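You operate a simulated robot arm through the tools that you are given. There is no shell and no other tool. Be economical: measure what you need, move in short steps, check, and stop when the job is done.

Carry out the task below with a simulated two-armed robot. There is one attempt and no reset: what you move stays moved.

TASK
Take the lid off the tin on the long bench top and lay it down there.

Only the result counts: the job must be done as asked and must still hold three seconds after the hand-in. Knocking over, shifting, dropping, spilling or breaking anything else fails it. Lids that push on must go on centred and level and be pressed home; caps that screw on are set level and turned clockwise until they are tight.

THE ROBOT
Two 6-joint arms with two-finger grippers on one trunk, on a base that drives. Base frame: it is fixed to the floor where the robot stands at the start and does not move with it; the origin is under the middle of the robot, x ahead of it, y to its left, z up; the surface under the hand at the start is at about z = 840. Readings come in mm, rad, newtons and seconds.
The left shoulder is at the start at [60, 143, 850], the right one opposite. With the tool pointing down near the work surface each hand reaches from about 280 to 700 mm from the robot's upright axis, wherever it stands, measured 20 degrees to its own side. Payload 2.45 kg a hand.
The tool frame of a hand sits at the grasp point between the pads (the TCP): z along the fingers, y along the line on which they close. The tips reach 26 mm beyond it. The gripper opens to 96 mm. The gripper's body begins 69 mm behind the TCP.
Orientation is that of the tool frame in the base frame, as a unit quaternion [x, y, z, w]. With the fingers straight down and closing along the base's y, the tool's x points along the base's -x, its y along +y and its z along -z.

THE INTERFACE
- The arms move only by the tool drive_tool. It takes "left_plan", "right_plan" or both (then of equal length, played together; a hand with none holds still); each is a list that holds one entry, the list of rows, each a list of 7 numbers: the shift along the tool's x, y, z in mm, then the turn, a rotation vector about the tool's x, y, z in rad, then the gripper command, from -1 (fully open) to 1 (shut), values between in proportion. In form: [[[x, y, z, rx, ry, rz, grip], ...]]. A call has 1 to 20 rows; each row is the pose to reach, as a shift and turn from the pose commanded when the call began, along the tool's axes at that moment. Rows are played at 5 a second. More than 50 mm and 0.15 rad between two rows, or a gripper value outside its range, and nothing of the call is played. Where a pose cannot be reached the arm comes as near as it can. A force on the tool above 40 N (or 10 N above the force at the start of the call, whichever is more), or a blocked arm, ends the call early, and 0.2 s more pass. The fingers move at their own pace and stop on an object; they squeeze with about 20 N. The grip force told is the motor's: it shows also when the fingers shut on nothing. Time passes only in rows, and 0.2 s behind the last, so rows that repeat a pose let the fingers close. The reply holds the time, the measured pose of the TCP, the force on the tool along the base axes, the opening and the grip force, in the units named above and with some noise, with the torque about the TCP (base axes, N m) and any sound that the robot's microphone picked up.
- Cameras (640 x 400 px; columns grow to the right, rows downward): "scene" is now at [137.5, 6.3, 1450.7]; the picture's right is [0.09, -1.00, 0.00], its down [-0.78, -0.07, -0.62] and it looks along [0.62, 0.05, -0.78] (base axes); focal length 278 px, centre (320, 200). "left" rides on the left gripper at [82, -3, -98] in its tool frame; the picture's right is [0.04, 1.00, 0.00], its down [-0.73, 0.03, -0.68] and it looks along [-0.68, 0.03, 0.73] (tool axes); focal length 256 px, centre (320, 200). "right" rides on the right gripper at [82, 3, -98] in its tool frame; the picture's right is [-0.04, 1.00, 0.00], its down [-0.73, -0.03, -0.68] and it looks along [-0.68, -0.03, 0.73] (tool axes); focal length 256 px, centre (320, 200). There is no depth. A picture from a camera that has moved, and an enlarged one, comes with that camera's place and axes in the base frame and with its lens.
- get_image(camera): a new picture of that camera. No time passes.
- slide_trunk(by): slides the trunk up (or, below 0, down) by that many mm; the arms and the scene camera ride with it, the base frame stays. It gives what a move gives, with no picture.
- drive_base(legs): drives the robot by 1 to 6 legs, each [ahead, turn to the left] in mm and rad, along the robot's own axes; the way and the turn of a leg run together, so that a leg with both is an arc; at most 1500 mm and 3.142 rad a leg. The arms and the cameras ride along, it lands a little off, and it stops where it bumps. It gives what a move gives.
- aim_head(pan, tilt): turns the head with the scene camera to pan (to the left, within 1.501 rad either way) and tilt (down, from -0.506 to 1.204), counted from straight ahead of the robot. It gives what a move gives.
- inspect(camera, box): a new picture of the part [left, top, right, bottom] of that camera's present view, enlarged. No time passes.
- job_done(): hands the job in; it is judged then, once.

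Work in short steps. Places have to be worked out from the pictures, the camera data and where the tool is seen: move nearer, look again, correct. Check each grasp and each placing, and mend what went wrong. You have 120 turns and 108 pictures in all, those below and enlarged ones among them. Open the grippers and draw the arms clear of the work before you hand the job in, unless the task says otherwise; then end with one line.

The tools are called after "Call:" as name(argument=value, ...) on one line, values as JSON. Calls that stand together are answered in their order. drive_tool: Moves the arms, as the interface text tells. Its arguments: {"type":"object","properties":{"left_plan":{"type":"array","items":{"type":"array","items":{"type":"array","items":{"type":"number"}}}},"right_plan":{"type":"array","items":{"type":"array","items":{"type":"array","items":{"type":"number"}}}}},"required":[]} The other tools are called the same way: slide_trunk (by) slides the trunk up or down; drive_base (legs) drives the base; aim_head (pan, tilt) turns the head that bears the scene camera; get_image (camera) takes a picture; inspect (camera, box) takes an enlarged picture of a part of a camera's view; job_done () hands the job in.

At the start:

```text
time: 0.0
left_eef_pos: [476.7, 235.8, 1121.8]
left_tool_rot: [0.003, 1.0, -0.002, 0.0]
left_wrist_force: [0.5, -0.2, -1.0]
left_wrist_torque: [0.01, -0.01, -0.02]
left_finger_gap: 95.9
left_grip_force: 0.0
right_eef_pos: [484.1, -135.7, 1092.8]
right_tool_rot: [0.002, 1.0, 0.0, 0.001]
right_wrist_force: [0.3, -0.7, 0.0]
right_wrist_torque: [0.0, -0.01, 0.0]
right_finger_gap: 96.1
right_grip_force: 0.0
trunk travel left (down, up): [-475.0, 115.0]
robot x, y, heading: [1.6, 2.0, -0.003]
head pan, tilt: [0.087, 0.895]
```

scene: 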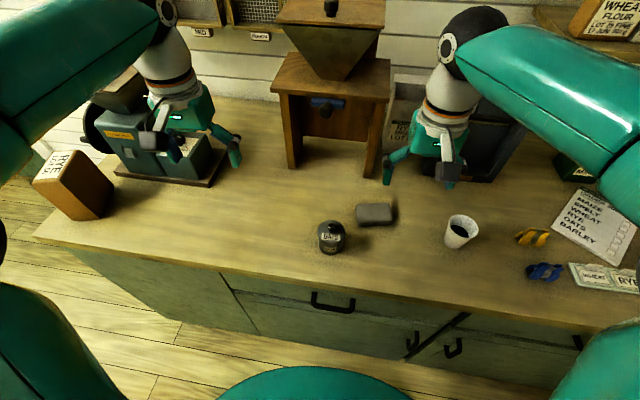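
right: 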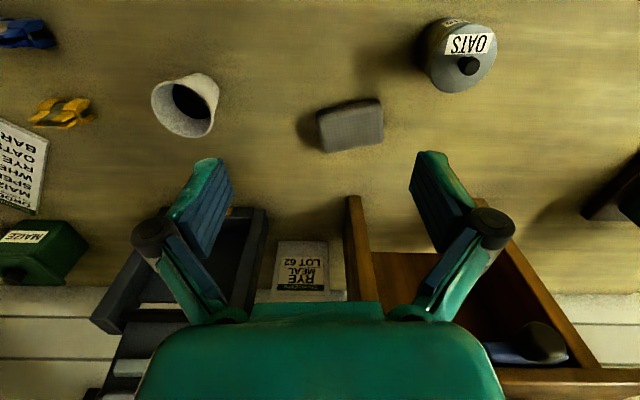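
left: 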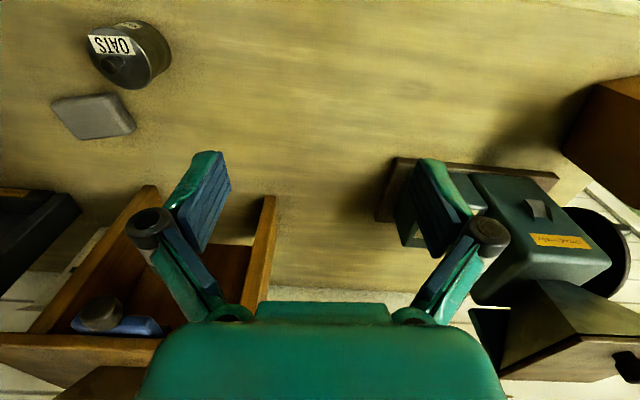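

The tin labelled OATS sits near scene px (331,238). I take a closer look to see the lid and knob.

Call:
inspect(camera="scene", box=[280, 190, 408, 270])

Call:
inspect(camera="right", box=[380, 0, 540, 100])

Call:
inspect(camera="left", box=[40, 0, 200, 100])

```text
5.00 times, centred on (344, 230) of scene
camera zoom: at [137.5, 6.3, 1450.7], right [0.09, -1.0, 0.0], down [-0.78, -0.07, -0.62], along [0.62, 0.05, -0.78], focal length 1392 px, centre (200, 50)
```

zoom: 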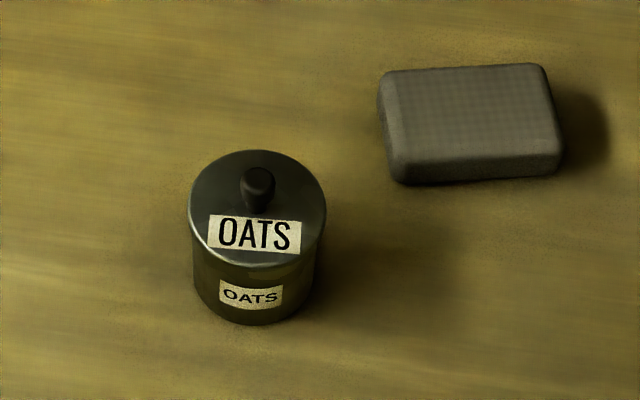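

```text
4.00 times, centred on (460, 50) of right
camera zoom: at [402.7, -132.3, 1190.0], right [0.05, 1.0, 0.0], down [0.73, -0.03, 0.68], along [0.68, -0.03, -0.73], focal length 1024 px, centre (-240, 800)
```

zoom: 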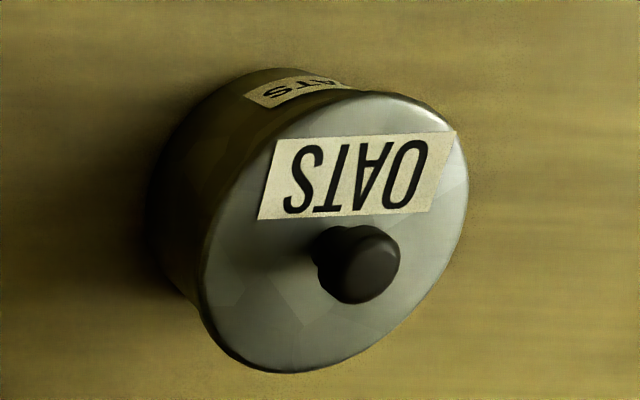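

```text
4.00 times, centred on (120, 50) of left
camera zoom: at [395.2, 231.4, 1219.5], right [-0.03, 1.0, 0.0], down [0.73, 0.03, 0.68], along [0.68, 0.02, -0.73], focal length 1024 px, centre (1120, 800)
```

zoom: 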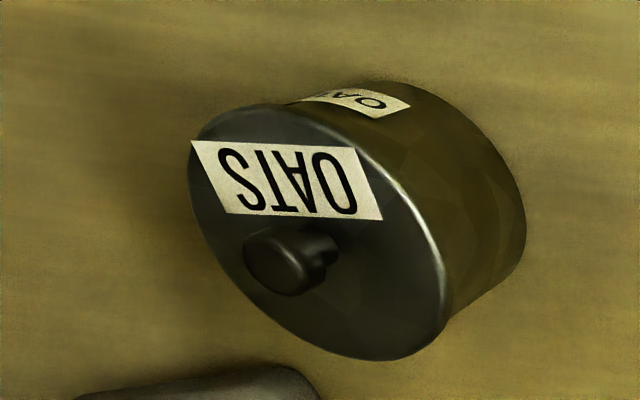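

The three views agree on the knob top at about (483, 8, 923). I bring the right hand above it, partly closed, and then look again.

Call:
drive_tool(right_plan=[[[0, 40, 10, 0, 0, 0, -0.2], [0, 80, 30, 0, 0, 0, -0.2], [0, 115, 50, 0, 0, 0, -0.2], [1, 144, 75, 0, 0, 0, -0.2], [1, 144, 75, 0, 0, 0, -0.2]]])

Call:
get_image(camera="right")

Call:
inspect(camera="left", box=[0, 0, 256, 160])

```text
time: 1.2
left_eef_pos: [476.7, 235.0, 1121.6]
left_tool_rot: [0.003, 1.0, 0.0, 0.0]
left_wrist_force: [-0.6, 0.5, 0.8]
left_wrist_torque: [-0.02, 0.01, -0.01]
left_finger_gap: 95.9
left_grip_force: 0.1
right_eef_pos: [483.0, 8.0, 1018.8]
right_tool_rot: [0.002, 1.0, 0.002, 0.001]
right_wrist_force: [-0.1, -0.1, 0.4]
right_wrist_torque: [-0.01, -0.03, -0.01]
right_finger_gap: 58.0
right_grip_force: 0.0
trunk travel left (down, up): [-475.0, 115.0]
robot x, y, heading: [1.0, -0.5, -0.001]
head pan, tilt: [0.087, 0.895]
```

```text
101 pictures are left
camera right: at [401.9, 11.2, 1116.0], right [0.05, 1.0, 0.0], down [0.73, -0.03, 0.68], along [0.68, -0.03, -0.73], focal length 256 px, centre (320, 200)
```

right: 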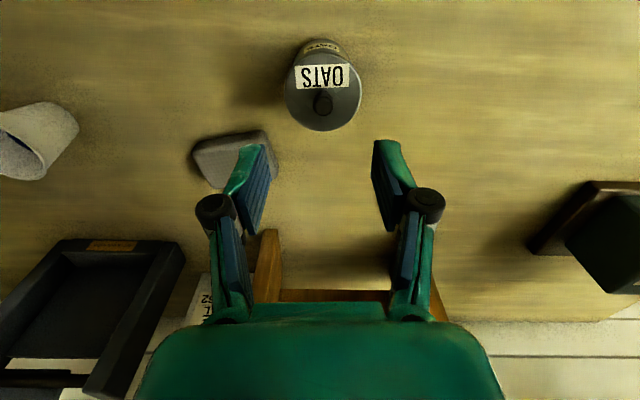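

```text
2.50 times, centred on (128, 80) of left
camera zoom: at [394.9, 231.2, 1220.1], right [-0.03, 1.0, 0.0], down [0.73, 0.03, 0.68], along [0.68, 0.02, -0.73], focal length 640 px, centre (800, 500)
```

zoom: 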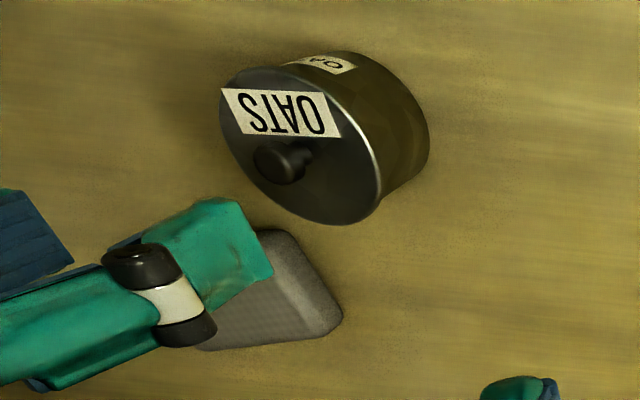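

The knob is confirmed at about (482, 9), with its top near 923 and the lid plane near 902. I descend around the knob until the tips are near 912, then check.

Call:
drive_tool(right_plan=[[[1, 1, 30, 0, 0, 0, -0.3], [1, 1, 55, 0, 0, 0, -0.3], [1, 1, 70, 0, 0, 0, -0.3], [1, 1, 81, 0, 0, 0, -0.3], [1, 1, 81, 0, 0, 0, -0.3]]])

Call:
inspect(camera="right", box=[192, 60, 448, 220])

Call:
inspect(camera="left", box=[0, 0, 256, 160])

Call:
inspect(camera="scene", box=[264, 170, 424, 270])

```text
time: 2.4
left_eef_pos: [477.1, 235.2, 1122.2]
left_tool_rot: [0.003, 1.0, -0.001, 0.0]
left_wrist_force: [-0.1, 0.7, -0.3]
left_wrist_torque: [0.01, 0.0, -0.03]
left_finger_gap: 96.0
left_grip_force: 0.1
right_eef_pos: [483.1, 8.6, 937.1]
right_tool_rot: [0.004, 1.0, 0.0, 0.001]
right_wrist_force: [0.1, 0.3, 0.7]
right_wrist_torque: [0.01, -0.04, 0.01]
right_finger_gap: 62.3
right_grip_force: 0.0
trunk travel left (down, up): [-475.0, 115.0]
robot x, y, heading: [-1.5, -0.5, -0.0]
head pan, tilt: [0.087, 0.895]
```

```text
2.50 times, centred on (320, 140) of right
camera zoom: at [401.2, 13.1, 1033.4], right [0.05, 1.0, 0.0], down [0.73, -0.03, 0.68], along [0.68, -0.03, -0.73], focal length 640 px, centre (320, 350)
```

zoom: 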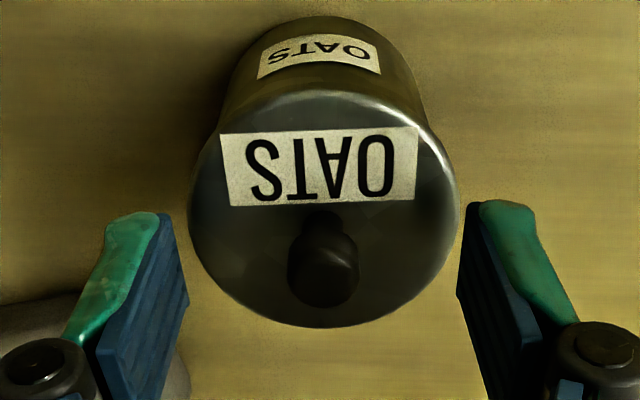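

```text
2.50 times, centred on (128, 80) of left
camera zoom: at [395.2, 231.4, 1219.9], right [-0.03, 1.0, 0.0], down [0.73, 0.03, 0.68], along [0.68, 0.02, -0.73], focal length 640 px, centre (800, 500)
```

zoom: 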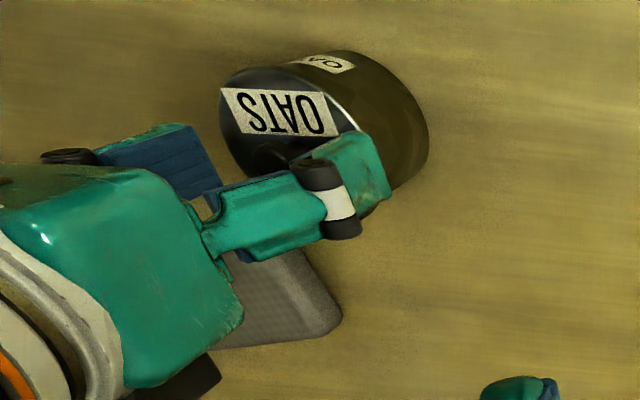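

```text
4.00 times, centred on (344, 220) of scene
camera zoom: at [137.4, 6.2, 1450.7], right [0.09, -1.0, 0.0], down [-0.78, -0.07, -0.62], along [0.62, 0.05, -0.78], focal length 1114 px, centre (224, 120)
```

zoom: 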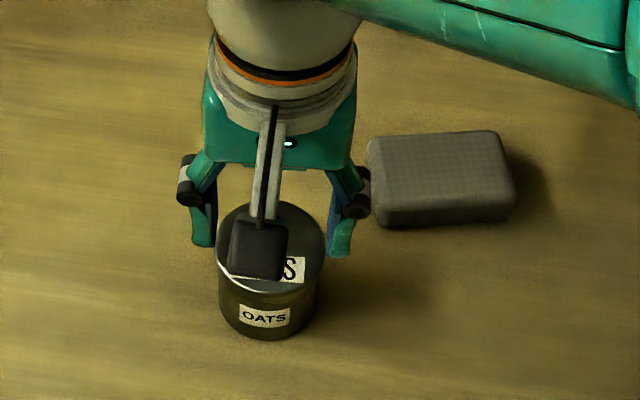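

The knob sits about 2 mm left (+y) of mid-fingers. I correct that, descend 5 mm more and narrow the fingers before closing.

Call:
drive_tool(right_plan=[[[0, 2, 0, 0, 0, 0, 0.2], [0, 2, 2, 0, 0, 0, 0.4], [0, 2, 5, 0, 0, 0, 0.4], [0, 2, 5, 0, 0, 0, 0.4]]])

Call:
inspect(camera="right", box=[240, 100, 400, 200])

```text
time: 3.4
left_eef_pos: [476.9, 234.5, 1121.6]
left_tool_rot: [0.003, 1.0, -0.001, 0.0]
left_wrist_force: [0.1, -0.1, 0.1]
left_wrist_torque: [0.03, 0.0, 0.02]
left_finger_gap: 95.9
left_grip_force: 0.0
right_eef_pos: [484.0, 11.1, 933.3]
right_tool_rot: [0.003, 1.0, 0.0, 0.0]
right_wrist_force: [-0.6, -0.4, 0.1]
right_wrist_torque: [0.0, 0.0, -0.02]
right_finger_gap: 28.7
right_grip_force: 0.0
trunk travel left (down, up): [-475.0, 115.0]
robot x, y, heading: [1.0, -1.8, -0.001]
head pan, tilt: [0.087, 0.895]
```

```text
4.00 times, centred on (320, 150) of right
camera zoom: at [401.3, 15.0, 1029.6], right [0.05, 1.0, 0.0], down [0.73, -0.03, 0.68], along [0.68, -0.03, -0.73], focal length 1024 px, centre (320, 400)
```

zoom: 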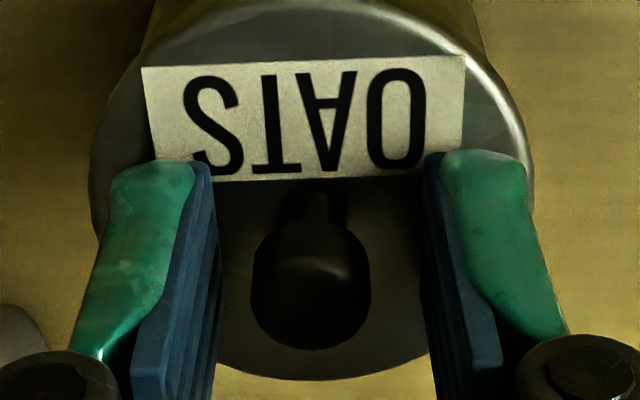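

Well straddled, with the knob about 1 mm to the −y side. I nudge back 1 mm and close.

Call:
drive_tool(right_plan=[[[0, -1, 0, 0, 0, 0, 0.5], [0, -1, 0, 0, 0, 0, 0.65], [0, -1, 0, 0, 0, 0, 0.8], [0, -1, 0, 0, 0, 0, 1], [0, -1, 0, 0, 0, 0, 1]]])

Call:
inspect(camera="right", box=[240, 100, 400, 200])

```text
time: 4.6
left_eef_pos: [476.4, 235.1, 1120.3]
left_tool_rot: [0.004, 1.0, -0.001, 0.0]
left_wrist_force: [0.8, -0.5, -0.6]
left_wrist_torque: [0.01, -0.02, 0.02]
left_finger_gap: 96.1
left_grip_force: 0.1
right_eef_pos: [482.8, 10.8, 932.3]
right_tool_rot: [0.003, 1.0, 0.0, 0.0]
right_wrist_force: [-0.2, -0.4, -0.5]
right_wrist_torque: [0.0, 0.03, -0.03]
right_finger_gap: 14.3
right_grip_force: 20.1
trunk travel left (down, up): [-475.0, 115.0]
robot x, y, heading: [1.3, -3.4, -0.001]
head pan, tilt: [0.087, 0.895]
heard: snap
```

```text
4.00 times, centred on (320, 150) of right
camera zoom: at [401.5, 14.0, 1029.6], right [0.05, 1.0, 0.0], down [0.73, -0.03, 0.68], along [0.68, -0.03, -0.73], focal length 1024 px, centre (320, 400)
```

zoom: 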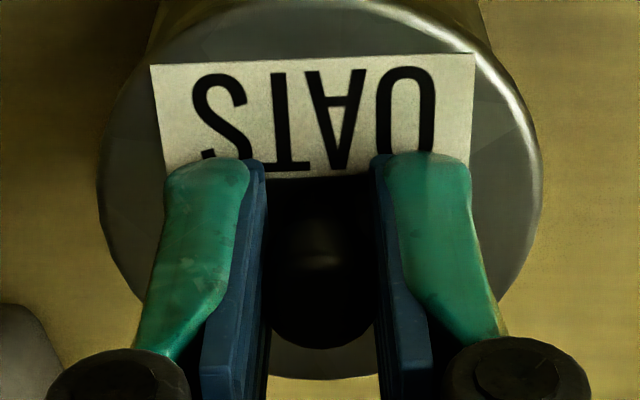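

Knob gripped at 14.3 mm; a snap was heard on contact. I lift in small steps to see whether the lid comes off freely.

Call:
drive_tool(right_plan=[[[0, 0, -1, 0, 0, 0, 1], [0, 0, -2, 0, 0, 0, 1], [0, 0, -3, 0, 0, 0, 1], [0, 0, -4, 0, 0, 0, 1]]])

Call:
inspect(camera="left", box=[40, 0, 200, 100])

Call:
inspect(camera="scene", box=[280, 190, 408, 270])

```text
time: 5.6
left_eef_pos: [477.2, 234.8, 1121.8]
left_tool_rot: [0.003, 1.0, 0.0, 0.0]
left_wrist_force: [0.2, 0.4, -0.8]
left_wrist_torque: [0.01, -0.01, -0.02]
left_finger_gap: 95.8
left_grip_force: 0.1
right_eef_pos: [483.4, 11.3, 936.9]
right_tool_rot: [0.002, 1.0, 0.0, -0.001]
right_wrist_force: [0.4, 0.4, 0.1]
right_wrist_torque: [-0.03, -0.02, -0.01]
right_finger_gap: 14.1
right_grip_force: 20.0
trunk travel left (down, up): [-475.0, 115.0]
robot x, y, heading: [2.9, 0.3, 0.002]
head pan, tilt: [0.087, 0.895]
```

```text
4.00 times, centred on (120, 50) of left
camera zoom: at [395.2, 231.4, 1219.9], right [-0.03, 1.0, 0.0], down [0.73, 0.03, 0.68], along [0.68, 0.02, -0.73], focal length 1024 px, centre (1120, 800)
```

zoom: 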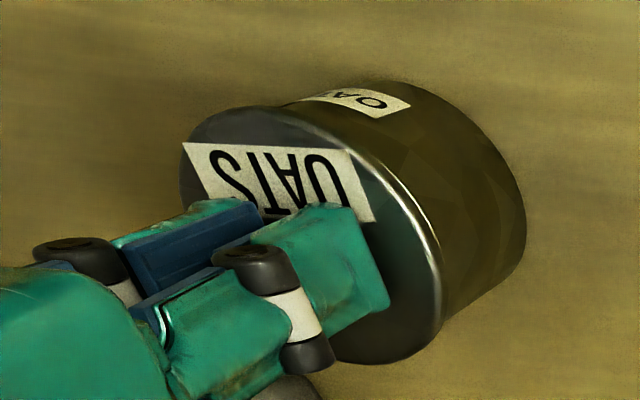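

```text
5.00 times, centred on (344, 230) of scene
camera zoom: at [137.5, 6.3, 1450.7], right [0.09, -1.0, 0.0], down [-0.78, -0.07, -0.62], along [0.62, 0.05, -0.78], focal length 1392 px, centre (200, 50)
```

zoom: 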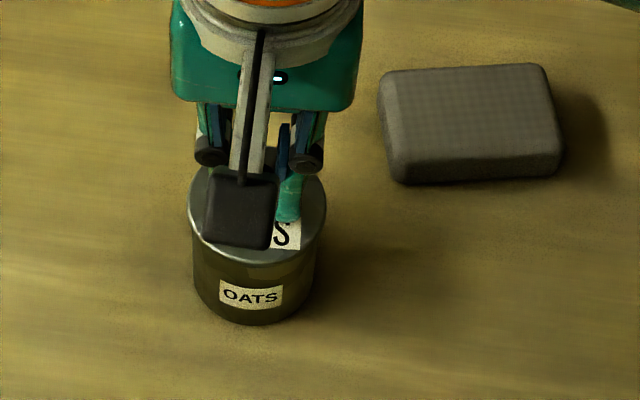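

The lid has risen about 4 mm while the tin body stays put, with no force. I lift it well clear.

Call:
drive_tool(right_plan=[[[0, 0, -6, 0, 0, 0, 1], [0, 0, -14, 0, 0, 0, 1], [0, 0, -26, 0, 0, 0, 1], [0, 0, -45, 0, 0, 0, 1], [0, 0, -45, 0, 0, 0, 1]]])

Call:
get_image(camera="left")

Call:
get_image(camera="scene")

Call:
get_image(camera="right")

```text
time: 6.8
left_eef_pos: [477.0, 235.1, 1121.0]
left_tool_rot: [0.004, 1.0, 0.0, 0.001]
left_wrist_force: [0.7, 0.7, -0.1]
left_wrist_torque: [-0.02, 0.05, 0.01]
left_finger_gap: 95.9
left_grip_force: 0.0
right_eef_pos: [484.1, 9.7, 981.3]
right_tool_rot: [0.004, 1.0, 0.0, 0.0]
right_wrist_force: [-0.1, 0.1, 0.5]
right_wrist_torque: [0.0, -0.03, 0.0]
right_finger_gap: 14.4
right_grip_force: 19.5
trunk travel left (down, up): [-475.0, 115.0]
robot x, y, heading: [-1.6, 1.6, 0.004]
head pan, tilt: [0.087, 0.895]
```

```text
92 pictures are left
camera left: at [395.4, 231.4, 1219.8], right [-0.03, 1.0, 0.0], down [0.73, 0.03, 0.68], along [0.68, 0.02, -0.73], focal length 256 px, centre (320, 200)
```

left: 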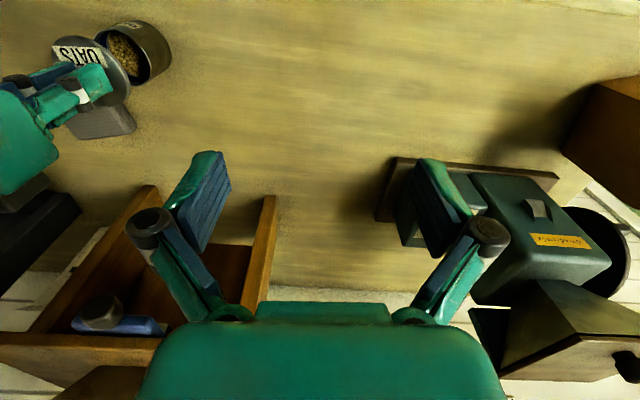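

```text
91 pictures are left
camera scene: at [137.7, 6.3, 1450.7], right [0.09, -1.0, 0.0], down [-0.78, -0.07, -0.62], along [0.62, 0.05, -0.78], focal length 278 px, centre (320, 200)
```

scene: 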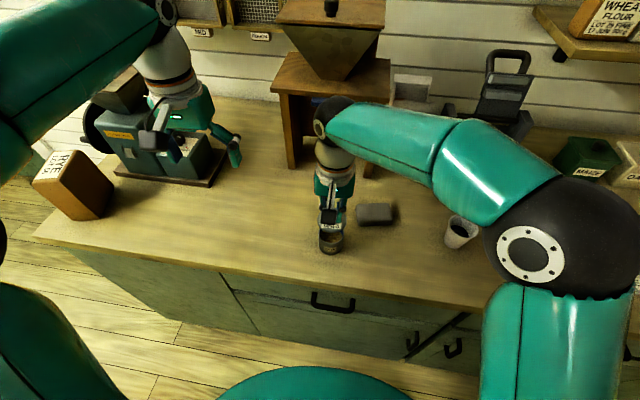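

```text
90 pictures are left
camera right: at [401.2, 13.8, 1078.7], right [0.05, 1.0, 0.0], down [0.73, -0.03, 0.68], along [0.68, -0.03, -0.73], focal length 256 px, centre (320, 200)
```

right: 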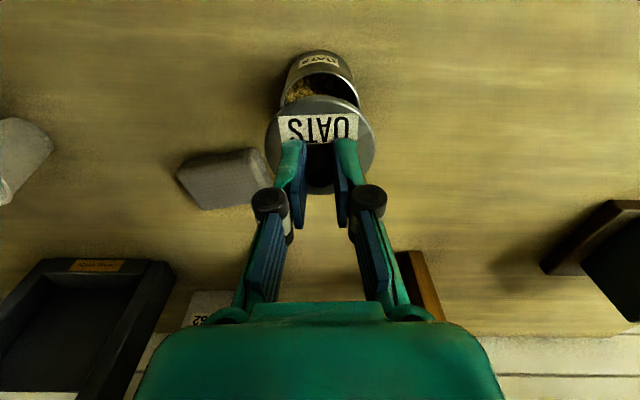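

The lid is off and the oats are visible; the tin hasn't moved. I move the left hand up and outwards for clearance, then carry the lid to clear bench at y≈120.

Call:
drive_tool(left_plan=[[[0, 0, -25, 0, 0, 0, -1], [0, 20, -50, 0, 0, 0, -1], [0, 40, -70, 0, 0, 0, -1], [0, 55, -80, 0, 0, 0, -1], [0, 55, -80, 0, 0, 0, -1], [0, 55, -80, 0, 0, 0, -1]]], right_plan=[[[0, 0, 0, 0, 0, 0, 1], [0, 20, 0, 0, 0, 0, 1], [0, 50, 0, 0, 0, 0, 1], [0, 80, 0, 0, 0, 0, 1], [0, 108, 0, 0, 0, 0, 1], [0, 108, 0, 0, 0, 0, 1]]])

Call:
get_image(camera="right")

Call:
get_image(camera="left")

```text
time: 8.2
left_eef_pos: [477.4, 289.0, 1201.7]
left_tool_rot: [0.003, 1.0, 0.0, 0.0]
left_wrist_force: [0.1, -0.5, 0.3]
left_wrist_torque: [-0.03, 0.0, -0.02]
left_finger_gap: 96.0
left_grip_force: 0.1
right_eef_pos: [484.2, 114.8, 985.3]
right_tool_rot: [0.009, 1.0, 0.003, 0.002]
right_wrist_force: [0.0, -0.1, -0.1]
right_wrist_torque: [-0.02, 0.0, 0.0]
right_finger_gap: 14.3
right_grip_force: 19.8
trunk travel left (down, up): [-475.0, 115.0]
robot x, y, heading: [0.1, 0.0, 0.002]
head pan, tilt: [0.087, 0.895]
```

```text
89 pictures are left
camera right: at [403.9, 118.3, 1082.6], right [0.06, 1.0, 0.01], down [0.73, -0.05, 0.68], along [0.68, -0.03, -0.73], focal length 256 px, centre (320, 200)
```

right: 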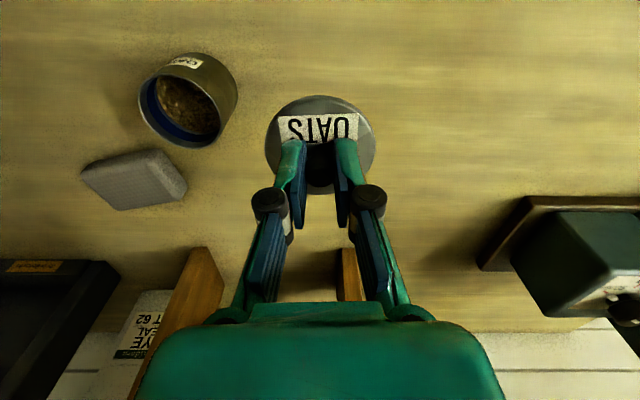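

```text
88 pictures are left
camera left: at [395.7, 286.3, 1299.9], right [-0.03, 1.0, 0.0], down [0.73, 0.03, 0.68], along [0.68, 0.02, -0.73], focal length 256 px, centre (320, 200)
```

left: 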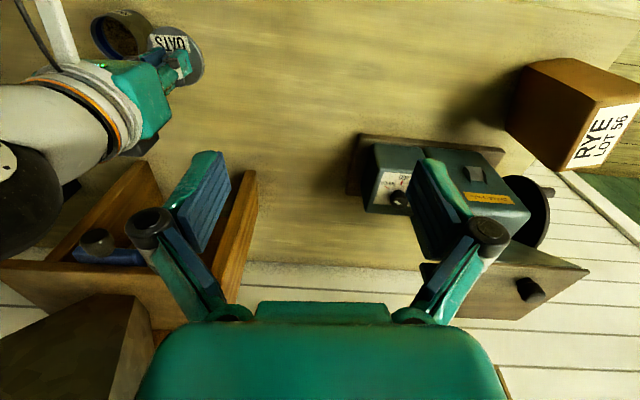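

The lid is level enough over clear bench. I lower to TCP z≈900 and check tilt and height.

Call:
drive_tool(right_plan=[[[0, -3, 25, 0, 0, 0, 1], [0, -3, 50, 0, 0, 0, 1], [0, -3, 70, 0, 0, 0, 1], [0, -3, 82, 0, 0, 0, 1], [0, -3, 82, 0, 0, 0, 1]]])

Call:
get_image(camera="right")

Call:
inspect(camera="scene", box=[200, 170, 360, 270])

```text
time: 9.4
left_eef_pos: [477.6, 289.6, 1201.3]
left_tool_rot: [0.003, 1.0, -0.001, 0.0]
left_wrist_force: [0.1, -0.7, 0.3]
left_wrist_torque: [0.0, 0.01, 0.04]
left_finger_gap: 95.9
left_grip_force: 0.0
right_eef_pos: [484.5, 114.7, 898.0]
right_tool_rot: [0.003, 1.0, 0.0, -0.001]
right_wrist_force: [0.4, 0.3, -0.1]
right_wrist_torque: [-0.02, 0.03, 0.04]
right_finger_gap: 13.9
right_grip_force: 20.4
trunk travel left (down, up): [-475.0, 115.0]
robot x, y, heading: [-0.5, -0.2, 0.002]
head pan, tilt: [0.087, 0.895]
```

```text
87 pictures are left
camera right: at [401.6, 118.1, 995.9], right [0.05, 1.0, 0.0], down [0.73, -0.03, 0.68], along [0.68, -0.03, -0.73], focal length 256 px, centre (320, 200)
```

right: 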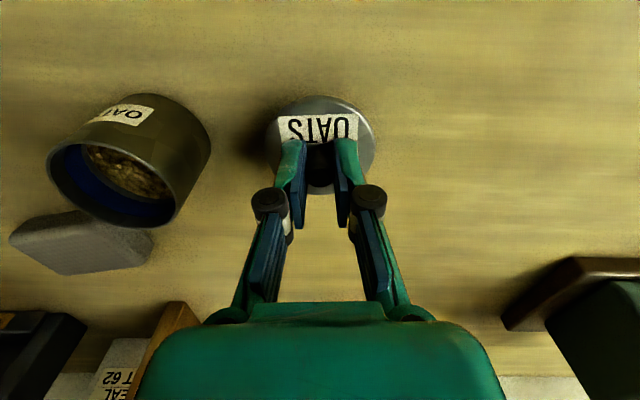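

```text
4.00 times, centred on (280, 220) of scene
camera zoom: at [137.5, 6.2, 1450.7], right [0.09, -1.0, 0.0], down [-0.78, -0.07, -0.62], along [0.62, 0.05, -0.78], focal length 1114 px, centre (480, 120)
```

zoom: 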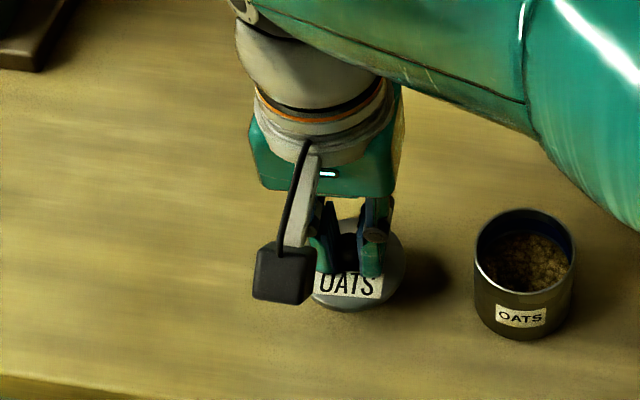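

Level and clear. I lower gently in 2 mm steps, looking for contact.

Call:
drive_tool(right_plan=[[[0, 0, 3, 0, 0, 0, 1], [0, 0, 6, 0, 0, 0, 1], [0, 0, 9, 0, 0, 0, 1], [0, 0, 12, 0, 0, 0, 1], [0, 0, 14, 0, 0, 0, 1]]])

Call:
inspect(camera="scene", box=[240, 195, 336, 255])

```text
time: 10.6
left_eef_pos: [477.6, 290.2, 1201.7]
left_tool_rot: [0.004, 1.0, -0.001, 0.0]
left_wrist_force: [-0.3, 0.0, 0.7]
left_wrist_torque: [0.0, 0.03, -0.02]
left_finger_gap: 96.0
left_grip_force: 0.1
right_eef_pos: [483.3, 115.7, 886.4]
right_tool_rot: [0.003, 1.0, 0.0, 0.001]
right_wrist_force: [0.0, 0.6, -0.4]
right_wrist_torque: [0.03, -0.03, 0.04]
right_finger_gap: 14.1
right_grip_force: 19.9
trunk travel left (down, up): [-475.0, 115.0]
robot x, y, heading: [2.4, -2.7, 0.002]
head pan, tilt: [0.087, 0.895]
```

```text
6.67 times, centred on (288, 225) of scene
camera zoom: at [137.6, 6.3, 1450.7], right [0.09, -1.0, 0.0], down [-0.78, -0.07, -0.62], along [0.62, 0.05, -0.78], focal length 1856 px, centre (533, 33)
```

zoom: 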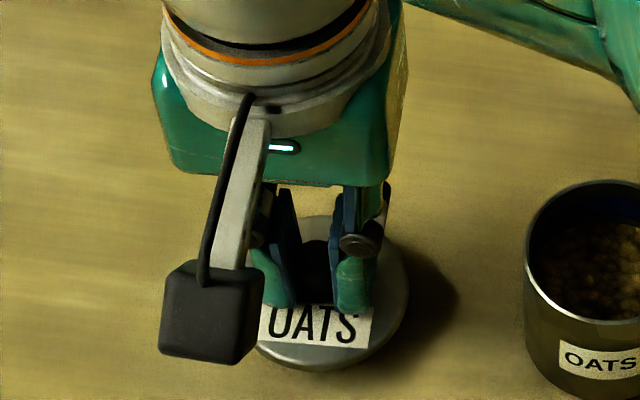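

No contact yet; a shadow gap remains. I keep lowering.

Call:
drive_tool(right_plan=[[[0, 0, 2, 0, 0, 0, 1], [0, 0, 4, 0, 0, 0, 1], [0, 0, 5, 0, 0, 0, 1], [0, 0, 6, 0, 0, 0, 1], [0, 0, 7, 0, 0, 0, 1], [0, 0, 8, 0, 0, 0, 1]]])

Call:
inspect(camera="scene", box=[240, 195, 336, 255])

```text
time: 12.0
left_eef_pos: [477.3, 289.4, 1202.3]
left_tool_rot: [0.004, 1.0, -0.001, 0.0]
left_wrist_force: [0.1, -1.4, 0.4]
left_wrist_torque: [-0.02, 0.01, 0.02]
left_finger_gap: 96.2
left_grip_force: 0.1
right_eef_pos: [483.8, 115.4, 878.4]
right_tool_rot: [0.004, 1.0, 0.0, -0.001]
right_wrist_force: [0.3, 0.7, 4.3]
right_wrist_torque: [0.03, 0.04, 0.01]
right_finger_gap: 14.2
right_grip_force: 20.0
trunk travel left (down, up): [-475.0, 115.0]
robot x, y, heading: [-0.3, 0.4, -0.001]
head pan, tilt: [0.087, 0.895]
```

```text
6.67 times, centred on (288, 225) of scene
camera zoom: at [137.1, 6.3, 1450.9], right [0.09, -1.0, 0.0], down [-0.78, -0.07, -0.63], along [0.62, 0.05, -0.78], focal length 1856 px, centre (533, 33)
```

zoom: 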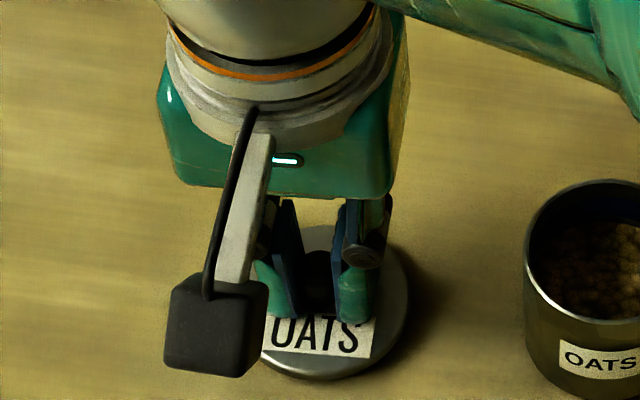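

The upward force has risen to 4.3 N, so the lid is on the bench. I open the fingers slowly to a modest width.

Call:
drive_tool(right_plan=[[[0, 0, 0, 0, 0, 0, 0.6], [0, 0, 0, 0, 0, 0, 0.4], [0, 0, 0, 0, 0, 0, 0.3], [0, 0, 0, 0, 0, 0, 0.2], [0, 0, 0, 0, 0, 0, 0.2]]])

Call:
inspect(camera="right", box=[192, 60, 448, 220])

```text
time: 13.2
left_eef_pos: [476.9, 289.8, 1200.7]
left_tool_rot: [0.003, 1.0, -0.001, 0.0]
left_wrist_force: [0.2, 0.1, -0.5]
left_wrist_torque: [-0.02, -0.06, -0.03]
left_finger_gap: 96.0
left_grip_force: 0.1
right_eef_pos: [483.1, 114.9, 878.5]
right_tool_rot: [0.002, 1.0, 0.0, 0.001]
right_wrist_force: [-0.4, 0.4, 0.2]
right_wrist_torque: [-0.01, 0.0, -0.02]
right_finger_gap: 38.3
right_grip_force: 0.1
trunk travel left (down, up): [-475.0, 115.0]
robot x, y, heading: [-3.9, -1.5, 0.002]
head pan, tilt: [0.087, 0.895]
```

```text
2.50 times, centred on (320, 140) of right
camera zoom: at [401.9, 118.6, 974.8], right [0.05, 1.0, 0.0], down [0.73, -0.03, 0.68], along [0.68, -0.03, -0.73], focal length 640 px, centre (320, 350)
```

zoom: 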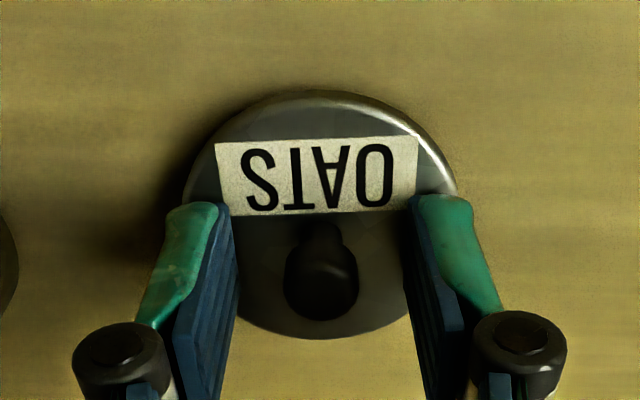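

Released and flat. I raise the hand straight up, then back to its own side at height.

Call:
drive_tool(right_plan=[[[0, 0, -20, 0, 0, 0, 0.2], [0, 0, -55, 0, 0, 0, 0.2], [0, 0, -100, 0, 0, 0, 0.2], [0, 0, -145, 0, 0, 0, 0], [0, -40, -180, 0, 0, 0, -0.5], [0, -85, -200, 0, 0, 0, -1], [0, -130, -210, 0, 0, 0, -1], [0, -175, -210, 0, 0, 0, -1], [0, -220, -210, 0, 0, 0, -1], [0, -220, -210, 0, 0, 0, -1]]])

Call:
get_image(camera="scene")

Call:
inspect(camera="left", box=[40, 0, 296, 160])

```text
refused: row 5 steps farther than a row can; nothing moved
```

```text
82 pictures are left
camera scene: at [137.6, 6.3, 1450.7], right [0.09, -1.0, 0.0], down [-0.78, -0.07, -0.62], along [0.62, 0.05, -0.78], focal length 278 px, centre (320, 200)
```

scene: 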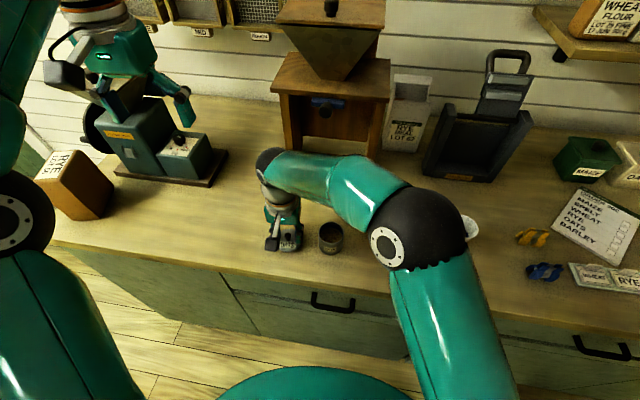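

```text
2.50 times, centred on (168, 80) of left
camera zoom: at [395.5, 286.1, 1299.5], right [-0.03, 1.0, 0.0], down [0.73, 0.03, 0.68], along [0.68, 0.02, -0.73], focal length 640 px, centre (700, 500)
```

zoom: 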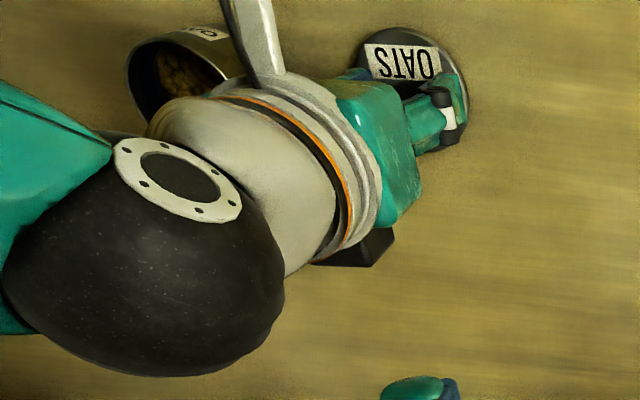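

The move was refused because one step was too long. I repeat it with smaller steps.

Call:
drive_tool(right_plan=[[[0, 0, -20, 0, 0, 0, 0.2], [0, 0, -55, 0, 0, 0, 0.2], [0, 0, -100, 0, 0, 0, 0.2], [0, 0, -145, 0, 0, 0, 0], [0, -25, -180, 0, 0, 0, -0.5], [0, -65, -200, 0, 0, 0, -1], [0, -105, -210, 0, 0, 0, -1], [0, -145, -210, 0, 0, 0, -1], [0, -185, -210, 0, 0, 0, -1], [0, -225, -210, 0, 0, 0, -1], [0, -225, -210, 0, 0, 0, -1]]])

Call:
get_image(camera="scene")

Call:
inspect(camera="left", box=[40, 0, 296, 160])

```text
time: 15.6
left_eef_pos: [477.0, 290.3, 1201.7]
left_tool_rot: [0.003, 1.0, -0.001, -0.001]
left_wrist_force: [-0.3, 0.8, 0.6]
left_wrist_torque: [-0.03, 0.0, -0.01]
left_finger_gap: 96.0
left_grip_force: 0.2
right_eef_pos: [482.2, -109.5, 1086.5]
right_tool_rot: [0.002, 1.0, 0.001, 0.0]
right_wrist_force: [-0.8, 0.1, -0.2]
right_wrist_torque: [-0.03, -0.01, 0.03]
right_finger_gap: 95.8
right_grip_force: 0.0
trunk travel left (down, up): [-475.0, 115.0]
robot x, y, heading: [-1.0, -1.3, 0.003]
head pan, tilt: [0.087, 0.895]
```

```text
80 pictures are left
camera scene: at [137.6, 6.6, 1450.7], right [0.09, -1.0, 0.0], down [-0.78, -0.07, -0.62], along [0.62, 0.05, -0.78], focal length 278 px, centre (320, 200)
```

scene: 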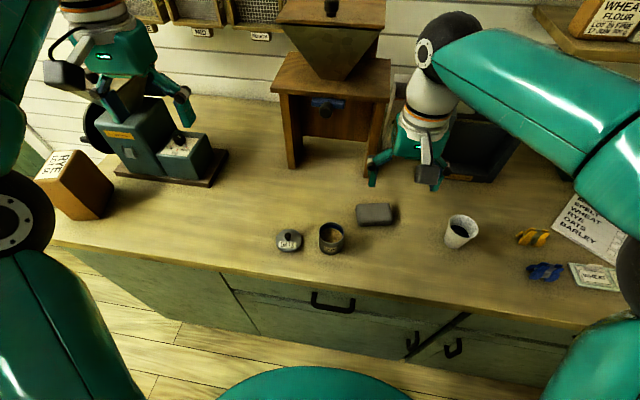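

```text
2.50 times, centred on (168, 80) of left
camera zoom: at [395.5, 286.5, 1299.4], right [-0.03, 1.0, 0.0], down [0.73, 0.03, 0.68], along [0.68, 0.02, -0.73], focal length 640 px, centre (700, 500)
```

zoom: 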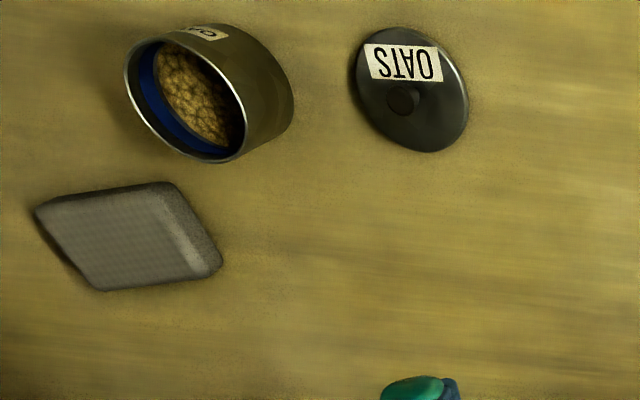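

The lid lies flat on the bench, the tin is upright and unmoved, and both hands are clear and open. I hand the job in.

Call:
job_done()

```text
The job is handed in.
```

The lid is off the OATS tin and lies flat on the bench beside it. The tin stands upright where it was, and both grippers are open and clear.
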